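You operate a simulated robot arm through the tools that you are given. There is no shell and no other tool. Be economical: measure what you need, move in short steps, check, and stop when the job is done.

Carry out the task below with a simulated robot arm. There is one attempt and no reset: what you move stays moved.

TASK
Close the sliding lid of the store box.
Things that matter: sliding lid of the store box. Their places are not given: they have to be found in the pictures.

It is judged by the outcome, as a careful person would: the job done as asked, and still so three seconds after it is handed in. It fails if anything else is knocked over, pushed out of place, dropped, spilled or broken.

THE ROBOT
A 7-joint arm with a two-finger parallel gripper, fixed in place. Base frame: the origin is at the foot of the arm, x ahead of it, y to its left, z up. Lengths are in mm, angles in rad, forces in N, time in s.
Its first joint turns from -1.152 to 1.152 rad. Payload 2.6 kg.
Tool frame: the origin (TCP) lies between the finger pads and is the grasp point; the fingertips stand 30 mm ahead of it; z points along the fingers, y is the line along which they close. The gripper opens to 94 mm. The fingers are 28 mm wide and 10 mm thick; the gripper's body (50 by 96 mm) begins 55 mm behind the TCP.
Orientation is that of the tool frame in the base frame, as a unit quaternion [x, y, z, w]. With the fingers straight down and closing along the base's y, the tool's x points along the base's -x, its y along +y and its z along -z.

THE INTERFACE
- The arm moves only by the tool play_rows. Its argument "moves" is a list of rows, each an object of numbers (a shift or turn left out is 0, a gripper value left out holds the last): "x", "y", "z": the shift along the tool's x, y, z in mm; "wx", "wy", "wz": the turn, a rotation vector about the tool's x, y, z in rad. In form: [{"x": .., "y": .., "z": .., "wx": .., "wy": .., "wz": ..}, ...]. A call has 1 to 12 rows; each row shifts and turns the commanded pose from where the row before left it, along the tool's axes as they then stand. "gripper" is the finger opening in mm, from 0 to 94, set as the call begins (left out, the last holds). A row lasts 0.2 s, in which the tool goes at most 50 mm and 0.15 rad; a call with a longer step from one row to the next is refused whole, and so is a gripper value outside its range. A pose out of reach is approached as far as the arm can. The call stops where the force on the tool passes 40 N (or 10 N more than at its start, if that is more) or the arm is blocked; 0.2 s more then pass. The fingers move at their own pace (about 72 mm/s each) and stop on an object; they squeeze with about 45 N. The grip force told is the motor's: it shows also when the fingers shut on nothing. Time passes only in rows, and 0.2 s behind the last, so rows that do not move let the fingers close. It gives the time, the measured TCP pose, the force on the tool (base axes), the opening and the grip force at its end, in the units of the frame above (readings bear some noise), and new pictures: "show" is both (left out), scene, wrist or none.
- Cameras (640 x 400 px; columns grow to the right, rows downward): "scene" is fixed at [45.7, 439.4, 567.9]; the picture's right is [-0.68, -0.73, 0.00], its down [-0.39, 0.36, -0.84] and it looks along [0.62, -0.57, -0.54] (base axes); focal length 339 px, centre (320, 200). "wrist" rides on the gripper at [-37, 0, -58] in the tool frame; the picture's right is [0.00, -1.00, 0.00], its down [0.97, 0.00, -0.24] and it looks along [0.24, 0.00, 0.97] (tool axes); focal length 218 px, centre (320, 200).
- pixel_to_xyz(camera, pixels): for up to 12 pixels [column, row] of the newest picture of that camera ("zoom" is the newest enlarged one), the place [x, y, z] in the base frame of the surface seen there, good to about 2 mm. No time passes.
- close_up(camera, box): a new picture of the part [left, top, right, bottom] of that camera's present view, enlarged. No time passes.
- job_done(): hands the job in; it is judged then, once.

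Work in short steps. Measure before you move; look again where a grasp or a placing could have gone wrong, and mend it. You have 60 turns and 100 pictures in all, the two below and enlarged ones among them. Open the gripper and draw the arm clear of the work before you hand the job in, unless the task says otherwise; then end with one line.

The tools are called after ">>>" as name(argument=value, ...) on one line, values as JSON. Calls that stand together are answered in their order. play_rows: Moves the arm, as the interface text tells. Its arguments: {"type":"object","properties":{"moves":{"type":"array"},"gripper":{"type":"number"},"show":{"type":"string","enum":["both","scene","wrist","none"]}},"required":["moves"]} The other tools are called the same way: pixel_to_xyz (camera, pixels) gives the place of the surface under pixels of a picture; close_up (camera, box) takes an enlarged picture of a part of a camera's view; job_done () hands the job in.

At the start:

```text
time: 0.0
position: [336.5, 261.7, 322.5]
ee_rot: [-0.001, 1.0, 0.0, 0.0]
force: [0.2, 0.3, -0.6]
gripper_width: 94.1
finger_force: 0.2
```

scene: 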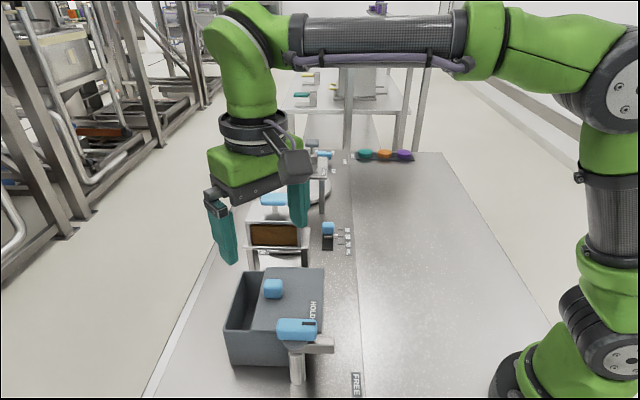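
wrist: 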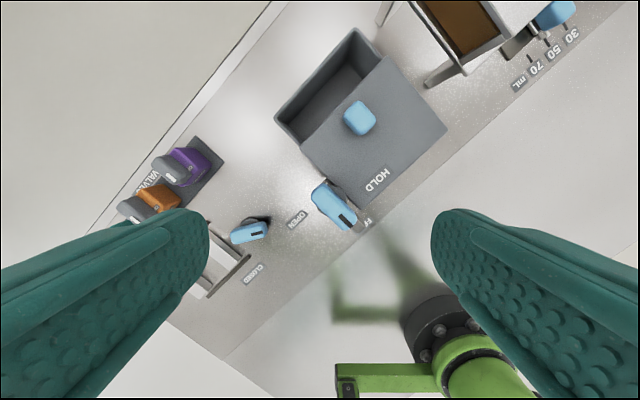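

The grey box with a blue knob on its lid is around scene (275,310). I'll look closer at the box and the blue lever beside it.

>>> close_up(camera="scene", box=[200, 240, 380, 400])

>>> close_up(camera="wrist", box=[220, 10, 460, 250])

>>> pixel_to_xyz(camera="wrist", pixels=[[360, 118], [348, 105], [372, 130], [357, 27], [275, 120], [446, 130], [370, 208], [386, 60], [300, 138], [330, 200], [345, 220], [420, 130]])

>>> pixel_to_xyz(camera="scene", pixels=[[273, 283], [273, 296], [265, 268], [323, 270], [230, 330], [250, 270], [297, 325], [297, 370], [320, 345], [300, 345], [356, 385], [312, 310]])

```text
2.50 times, centred on (290, 320) of scene
```

zoom: 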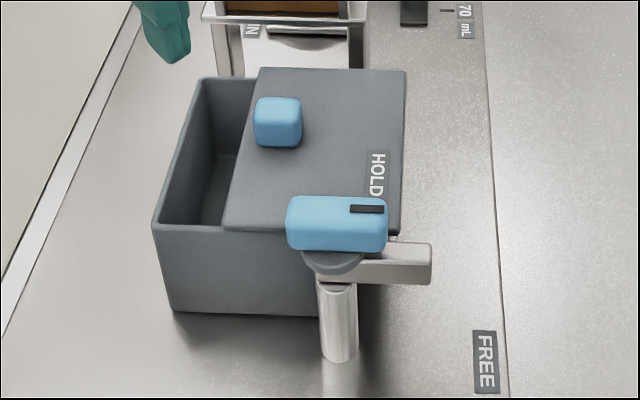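

```text
1.67 times, centred on (340, 130) of wrist
```

zoom: 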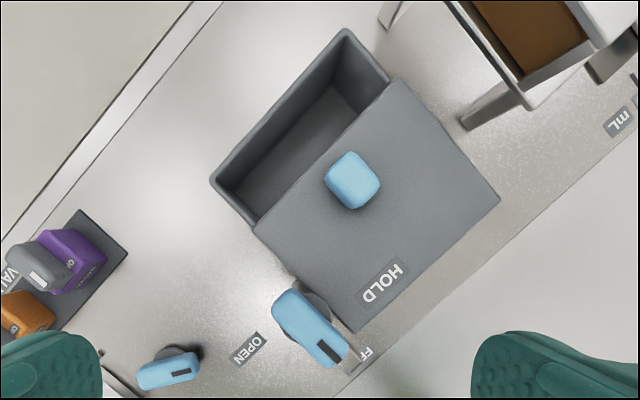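

```text
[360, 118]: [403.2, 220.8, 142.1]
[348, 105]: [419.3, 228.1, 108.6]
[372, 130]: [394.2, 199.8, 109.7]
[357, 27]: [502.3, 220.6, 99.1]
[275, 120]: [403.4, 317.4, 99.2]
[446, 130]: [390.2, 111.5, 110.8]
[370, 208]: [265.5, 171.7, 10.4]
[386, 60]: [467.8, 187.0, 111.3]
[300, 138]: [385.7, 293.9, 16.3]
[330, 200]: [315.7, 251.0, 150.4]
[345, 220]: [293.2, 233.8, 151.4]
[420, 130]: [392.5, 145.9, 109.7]
```

```text
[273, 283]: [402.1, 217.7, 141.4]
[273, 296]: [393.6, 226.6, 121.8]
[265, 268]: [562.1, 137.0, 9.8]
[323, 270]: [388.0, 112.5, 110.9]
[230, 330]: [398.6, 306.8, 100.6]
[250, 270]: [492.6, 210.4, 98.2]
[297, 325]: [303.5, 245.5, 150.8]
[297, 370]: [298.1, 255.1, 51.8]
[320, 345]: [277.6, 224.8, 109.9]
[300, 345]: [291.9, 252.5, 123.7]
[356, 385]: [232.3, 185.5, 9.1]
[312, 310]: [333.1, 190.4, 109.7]
```

>>> pixel_to_xyz(camera="scene", pixels=[[332, 341], [332, 350], [318, 337], [326, 337], [283, 330], [316, 324], [308, 323], [281, 322], [294, 345], [356, 380], [310, 334], [321, 332]])

>>> close_up(camera="wrist", box=[290, 150, 410, 250])

>>> close_up(camera="scene", box=[260, 300, 370, 400])

```text
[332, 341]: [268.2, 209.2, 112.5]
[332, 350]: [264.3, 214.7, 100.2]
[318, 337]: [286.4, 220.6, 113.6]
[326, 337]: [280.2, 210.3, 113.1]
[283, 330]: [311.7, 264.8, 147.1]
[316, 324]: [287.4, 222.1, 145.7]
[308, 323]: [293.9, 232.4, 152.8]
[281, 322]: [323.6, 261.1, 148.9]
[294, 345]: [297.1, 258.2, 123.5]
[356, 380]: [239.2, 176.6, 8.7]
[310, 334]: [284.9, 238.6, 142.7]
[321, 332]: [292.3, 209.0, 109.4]
```

```text
4.00 times, centred on (350, 200) of wrist
```

zoom: 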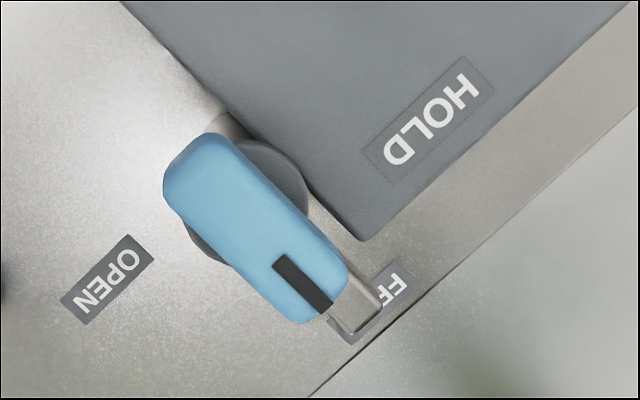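

```text
4.00 times, centred on (315, 350) of scene
```

zoom: 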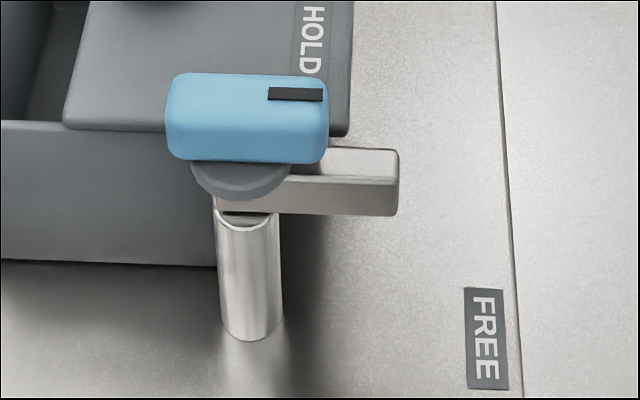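

The latch is at FREE (bar pointing away from the lid's path). The lid must slide about 48 mm along (0.71, 0.70). I move over the knob at about (403,219), top z 142, and turn 45° to align with it.

>>> play_rows(moves=[{"x": -16.5, "y": -10.6, "z": 22}, {"x": -16.5, "y": -10.6, "z": 22}, {"x": -16.5, "y": -10.6, "z": 22}, {"x": -16.5, "y": -10.6, "z": 22}, {"wz": 0.131}, {"wz": 0.131}, {"wz": 0.131}, {"wz": 0.131}, {"wz": 0.131}, {"wz": 0.13}, {}], gripper=60)

```text
time: 2.4
position: [403.1, 218.7, 234.3]
ee_rot: [0.384, 0.923, 0.0, 0.0]
force: [-0.3, -0.2, 0.4]
gripper_width: 60.0
finger_force: 0.1
```

scene: 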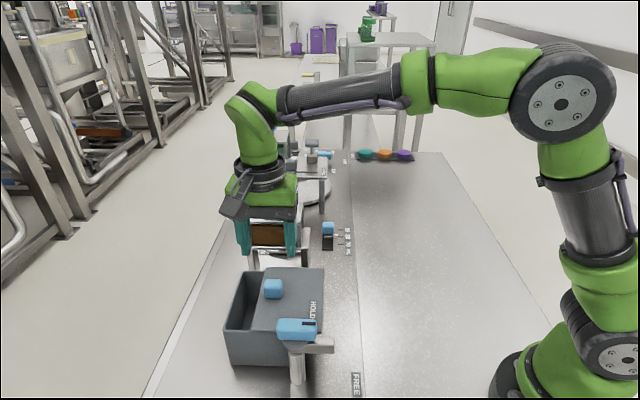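
wrist: 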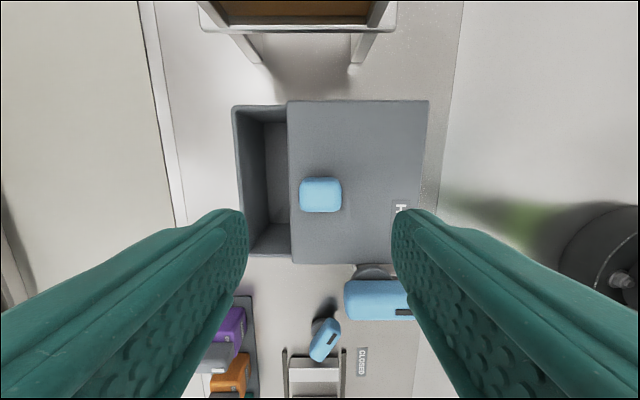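

Aligned: the knob is centred at wrist (320,195). Check the neighbouring rack's height and the lid extents before going down.

>>> pixel_to_xyz(camera="wrist", pixels=[[210, 28], [290, 30], [385, 28], [320, 195], [302, 195], [341, 195], [289, 150], [428, 150], [237, 180], [370, 270], [320, 260], [320, 105]])

```text
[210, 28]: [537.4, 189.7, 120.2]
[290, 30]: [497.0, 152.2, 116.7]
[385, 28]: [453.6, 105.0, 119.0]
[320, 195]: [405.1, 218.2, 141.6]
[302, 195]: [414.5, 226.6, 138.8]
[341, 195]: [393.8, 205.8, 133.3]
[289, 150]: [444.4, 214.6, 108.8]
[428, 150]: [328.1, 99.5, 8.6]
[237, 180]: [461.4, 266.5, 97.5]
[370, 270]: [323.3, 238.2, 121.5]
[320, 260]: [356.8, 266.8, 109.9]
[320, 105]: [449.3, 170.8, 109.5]
```

Clear. I descend to TCP z≈147 and close on the knob.

>>> play_rows(moves=[{"z": 22}, {"z": 22}, {"z": 22}, {"z": 21}, {}], show="none")

>>> play_rows(moves=[{}, {}, {}], gripper=20)

```text
time: 3.6
position: [403.2, 220.0, 147.9]
ee_rot: [0.382, 0.924, 0.0, 0.0]
force: [-0.2, 0.8, 0.5]
gripper_width: 59.8
finger_force: 0.0
```

```text
time: 4.4
position: [403.2, 220.2, 147.6]
ee_rot: [0.382, 0.924, 0.0, 0.0]
force: [0.1, 0.8, -1.6]
gripper_width: 31.6
finger_force: 44.8
```

scene: 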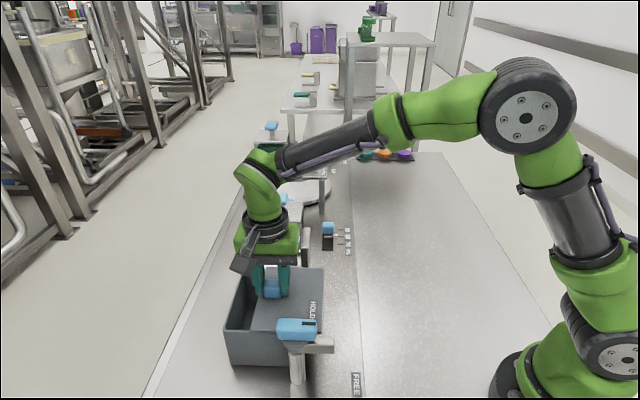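
wrist: 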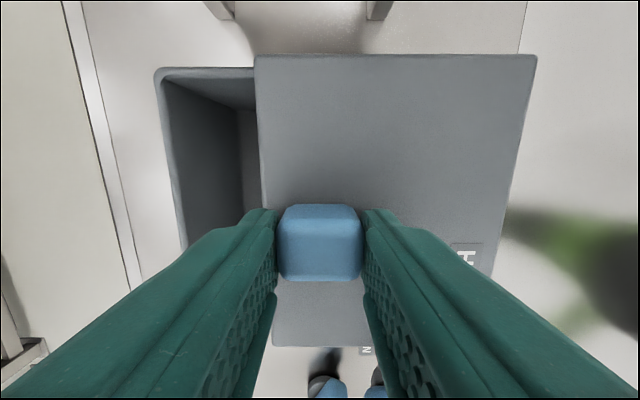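

Gripped at 31.6 mm. I slide along tool +y in small steps.

>>> play_rows(moves=[{"y": 5}, {"y": 5}, {"y": 5}, {"y": 5}, {}], show="wrist")

```text
time: 5.6
position: [416.4, 234.1, 147.3]
ee_rot: [0.382, 0.924, 0.0, 0.0]
force: [-3.1, 3.1, 4.3]
gripper_width: 31.7
finger_force: 44.9
```

wrist: 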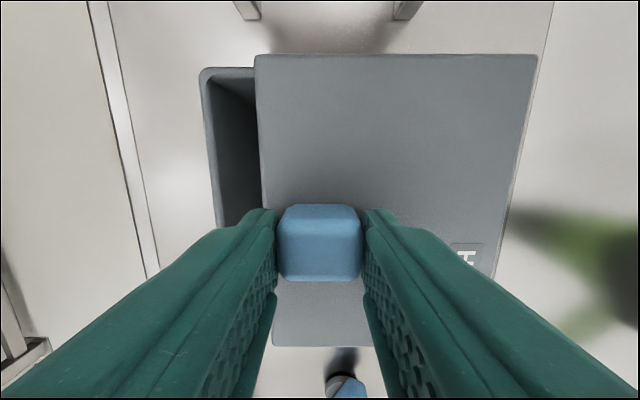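

Lid slides easily; about 25 mm remains.

>>> play_rows(moves=[{"y": 5}, {"y": 5}, {"y": 5}, {"y": 3}, {"y": 2}, {}], show="wrist")

```text
time: 7.0
position: [431.2, 248.1, 147.8]
ee_rot: [0.382, 0.924, 0.0, 0.0]
force: [-4.6, 5.4, 6.3]
gripper_width: 31.3
finger_force: 45.1
```

wrist: 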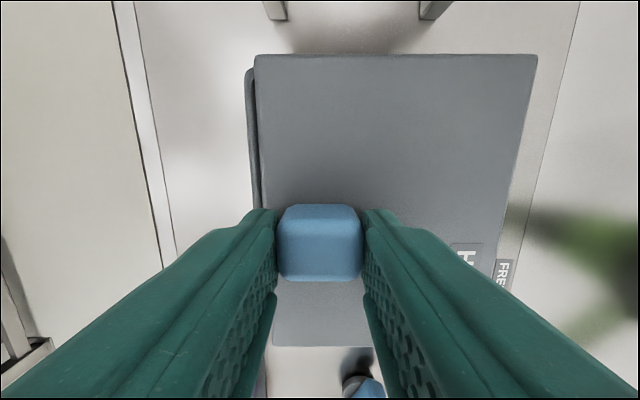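

>>> play_rows(moves=[{"y": 2, "x": 0.5}, {"y": 2, "x": 0.5}, {"y": 2}, {"y": 2}, {}])

```text
time: 8.2
position: [437.4, 255.1, 148.4]
ee_rot: [0.383, 0.924, 0.0, 0.001]
force: [1.0, 0.9, 6.9]
gripper_width: 31.4
finger_force: 44.7
```

scene: 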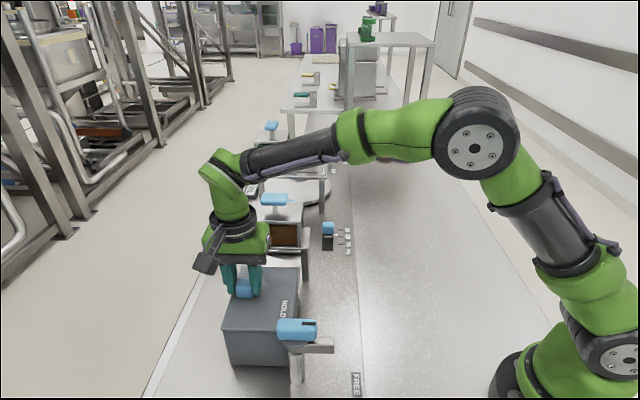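
wrist: 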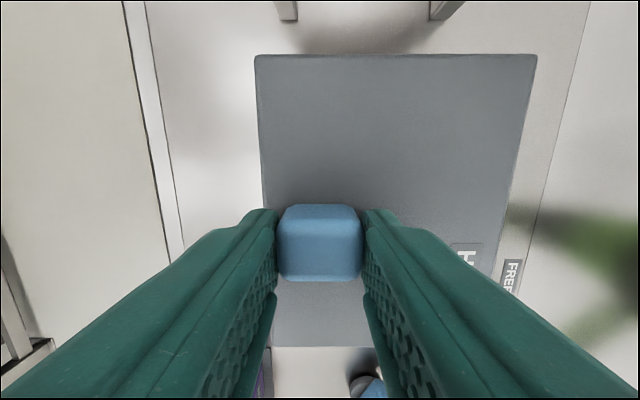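

Nearly closed (lid edge now covers the rim). I press on gently to find the end stop.

>>> play_rows(moves=[{"y": 1}, {"y": 1}, {"y": 1}, {"y": 1}, {}], show="scene")

>>> close_up(camera="scene", box=[200, 240, 380, 400])

```text
time: 9.4
position: [438.3, 255.5, 147.5]
ee_rot: [0.384, 0.923, -0.003, -0.001]
force: [-24.5, -21.0, 17.9]
gripper_width: 31.4
finger_force: 44.7
```

scene: 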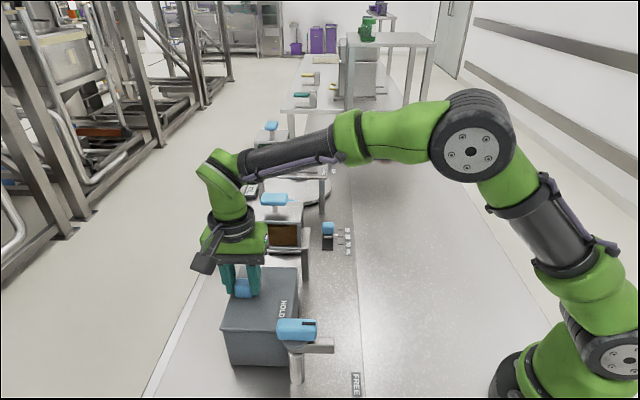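

```text
2.50 times, centred on (290, 320) of scene
```

zoom: 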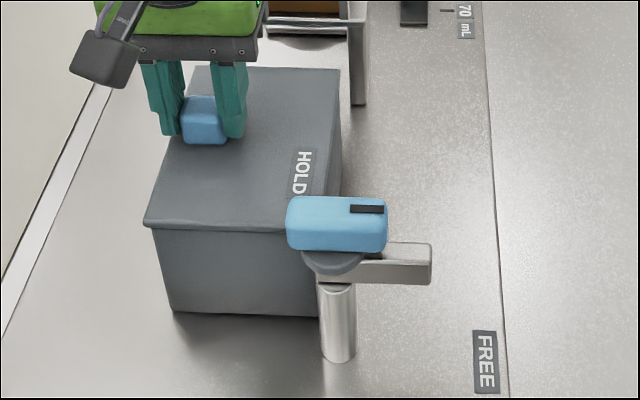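

Stop reached. I ease the push, release slowly and see whether the lid stays.

>>> play_rows(moves=[{"y": -1.5}, {"y": -1.5}, {}], show="none")

>>> play_rows(moves=[{}, {}, {}], gripper=44)

```text
time: 10.2
position: [437.9, 255.5, 147.6]
ee_rot: [0.383, 0.924, 0.001, 0.0]
force: [2.6, -6.4, 0.7]
gripper_width: 31.3
finger_force: 44.9
```

```text
time: 11.0
position: [436.3, 253.6, 147.4]
ee_rot: [0.383, 0.924, 0.001, -0.001]
force: [0.6, 1.0, -0.6]
gripper_width: 44.2
finger_force: 0.0
```

scene: 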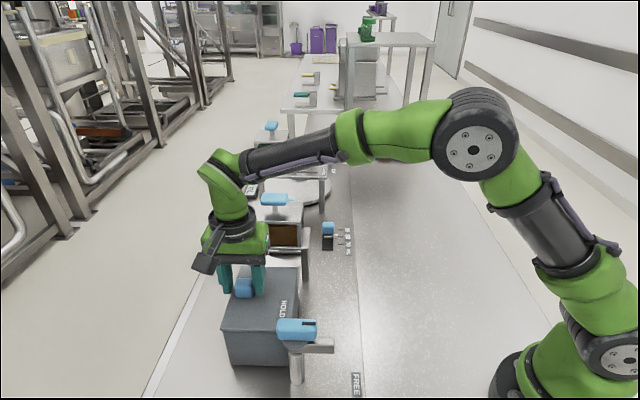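
wrist: 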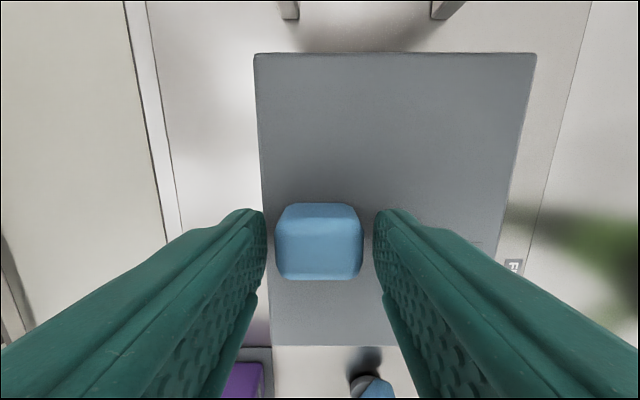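

The lid stayed. I wait a while with the fingers loose, then rise and check.

>>> play_rows(moves=[{}, {}, {}, {}, {}, {}, {"z": -20}, {"z": -25}, {"z": -25}, {"z": -25}, {"z": -25}, {}], gripper=60)

>>> close_up(camera="scene", box=[200, 240, 380, 400])

```text
time: 13.6
position: [437.4, 253.4, 268.2]
ee_rot: [0.383, 0.924, 0.0, 0.0]
force: [-1.2, 0.3, -0.9]
gripper_width: 59.7
finger_force: 0.1
```

scene: 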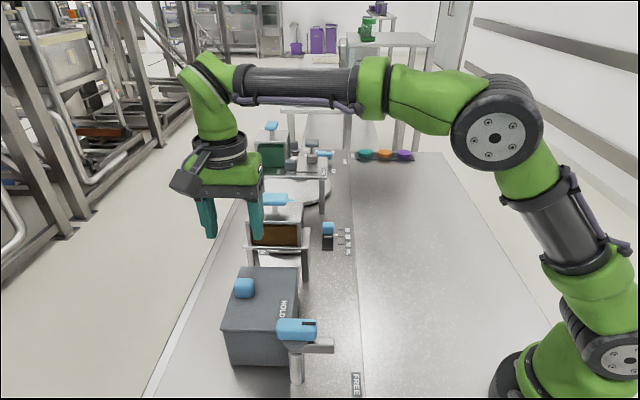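
wrist: 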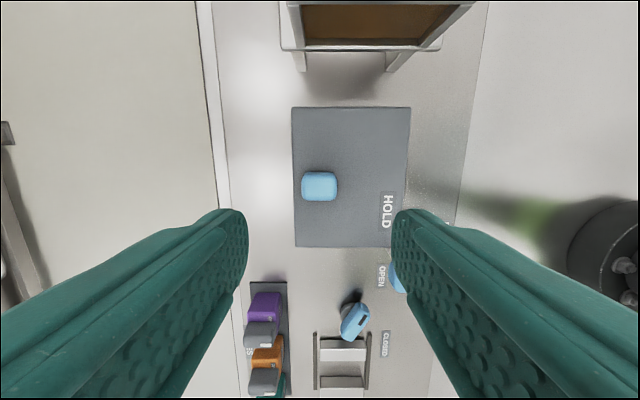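

```text
2.50 times, centred on (290, 320) of scene
```

zoom: 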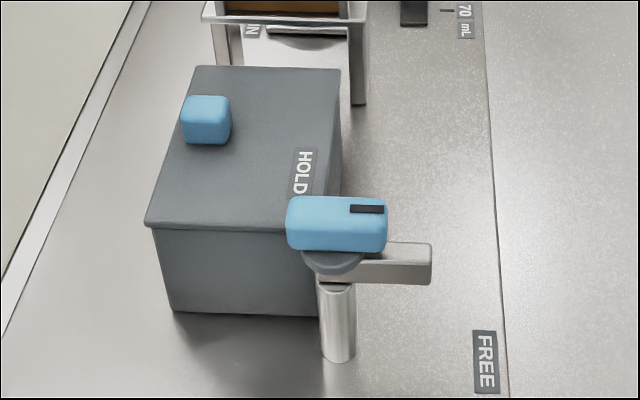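

>>> play_rows(moves=[{}, {}, {}, {}, {}, {}, {}, {}, {}, {}], show="scene")

>>> close_up(camera="scene", box=[200, 240, 380, 400])

```text
time: 15.8
position: [438.1, 254.2, 266.6]
ee_rot: [0.383, 0.924, 0.0, -0.001]
force: [-0.9, -0.4, -0.7]
gripper_width: 60.2
finger_force: 0.0
```

scene: 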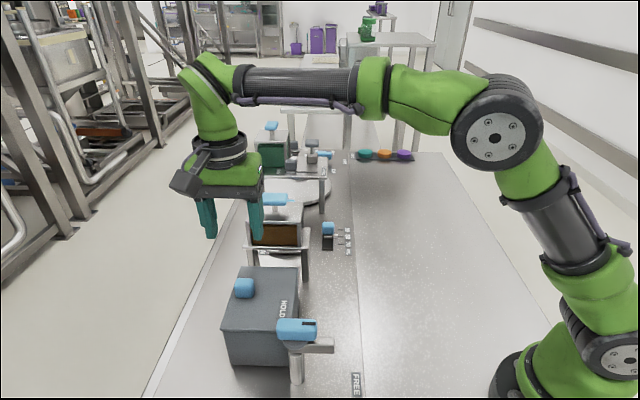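

```text
2.50 times, centred on (290, 320) of scene
```

zoom: 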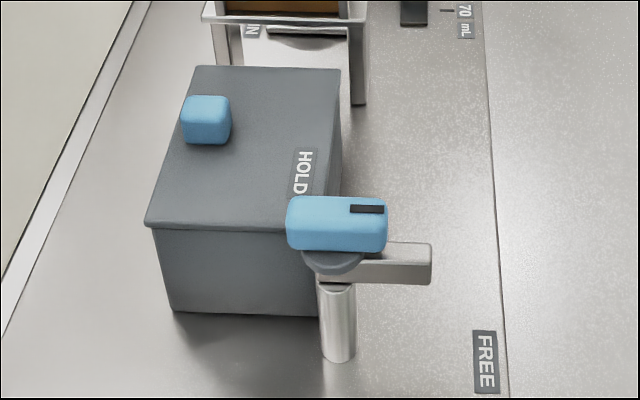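

The lid hasn't moved over more than 3 s, it is fully closed, and the arm is clear. Turning the latch was not asked for, so I leave it alone and hand in.

>>> job_done()

```text
The job is handed in.
```

The store box's sliding lid is closed against its end stop, and it stayed shut for over 3 s after I let go. The latch is still at FREE, since you didn't ask for it to be turned.
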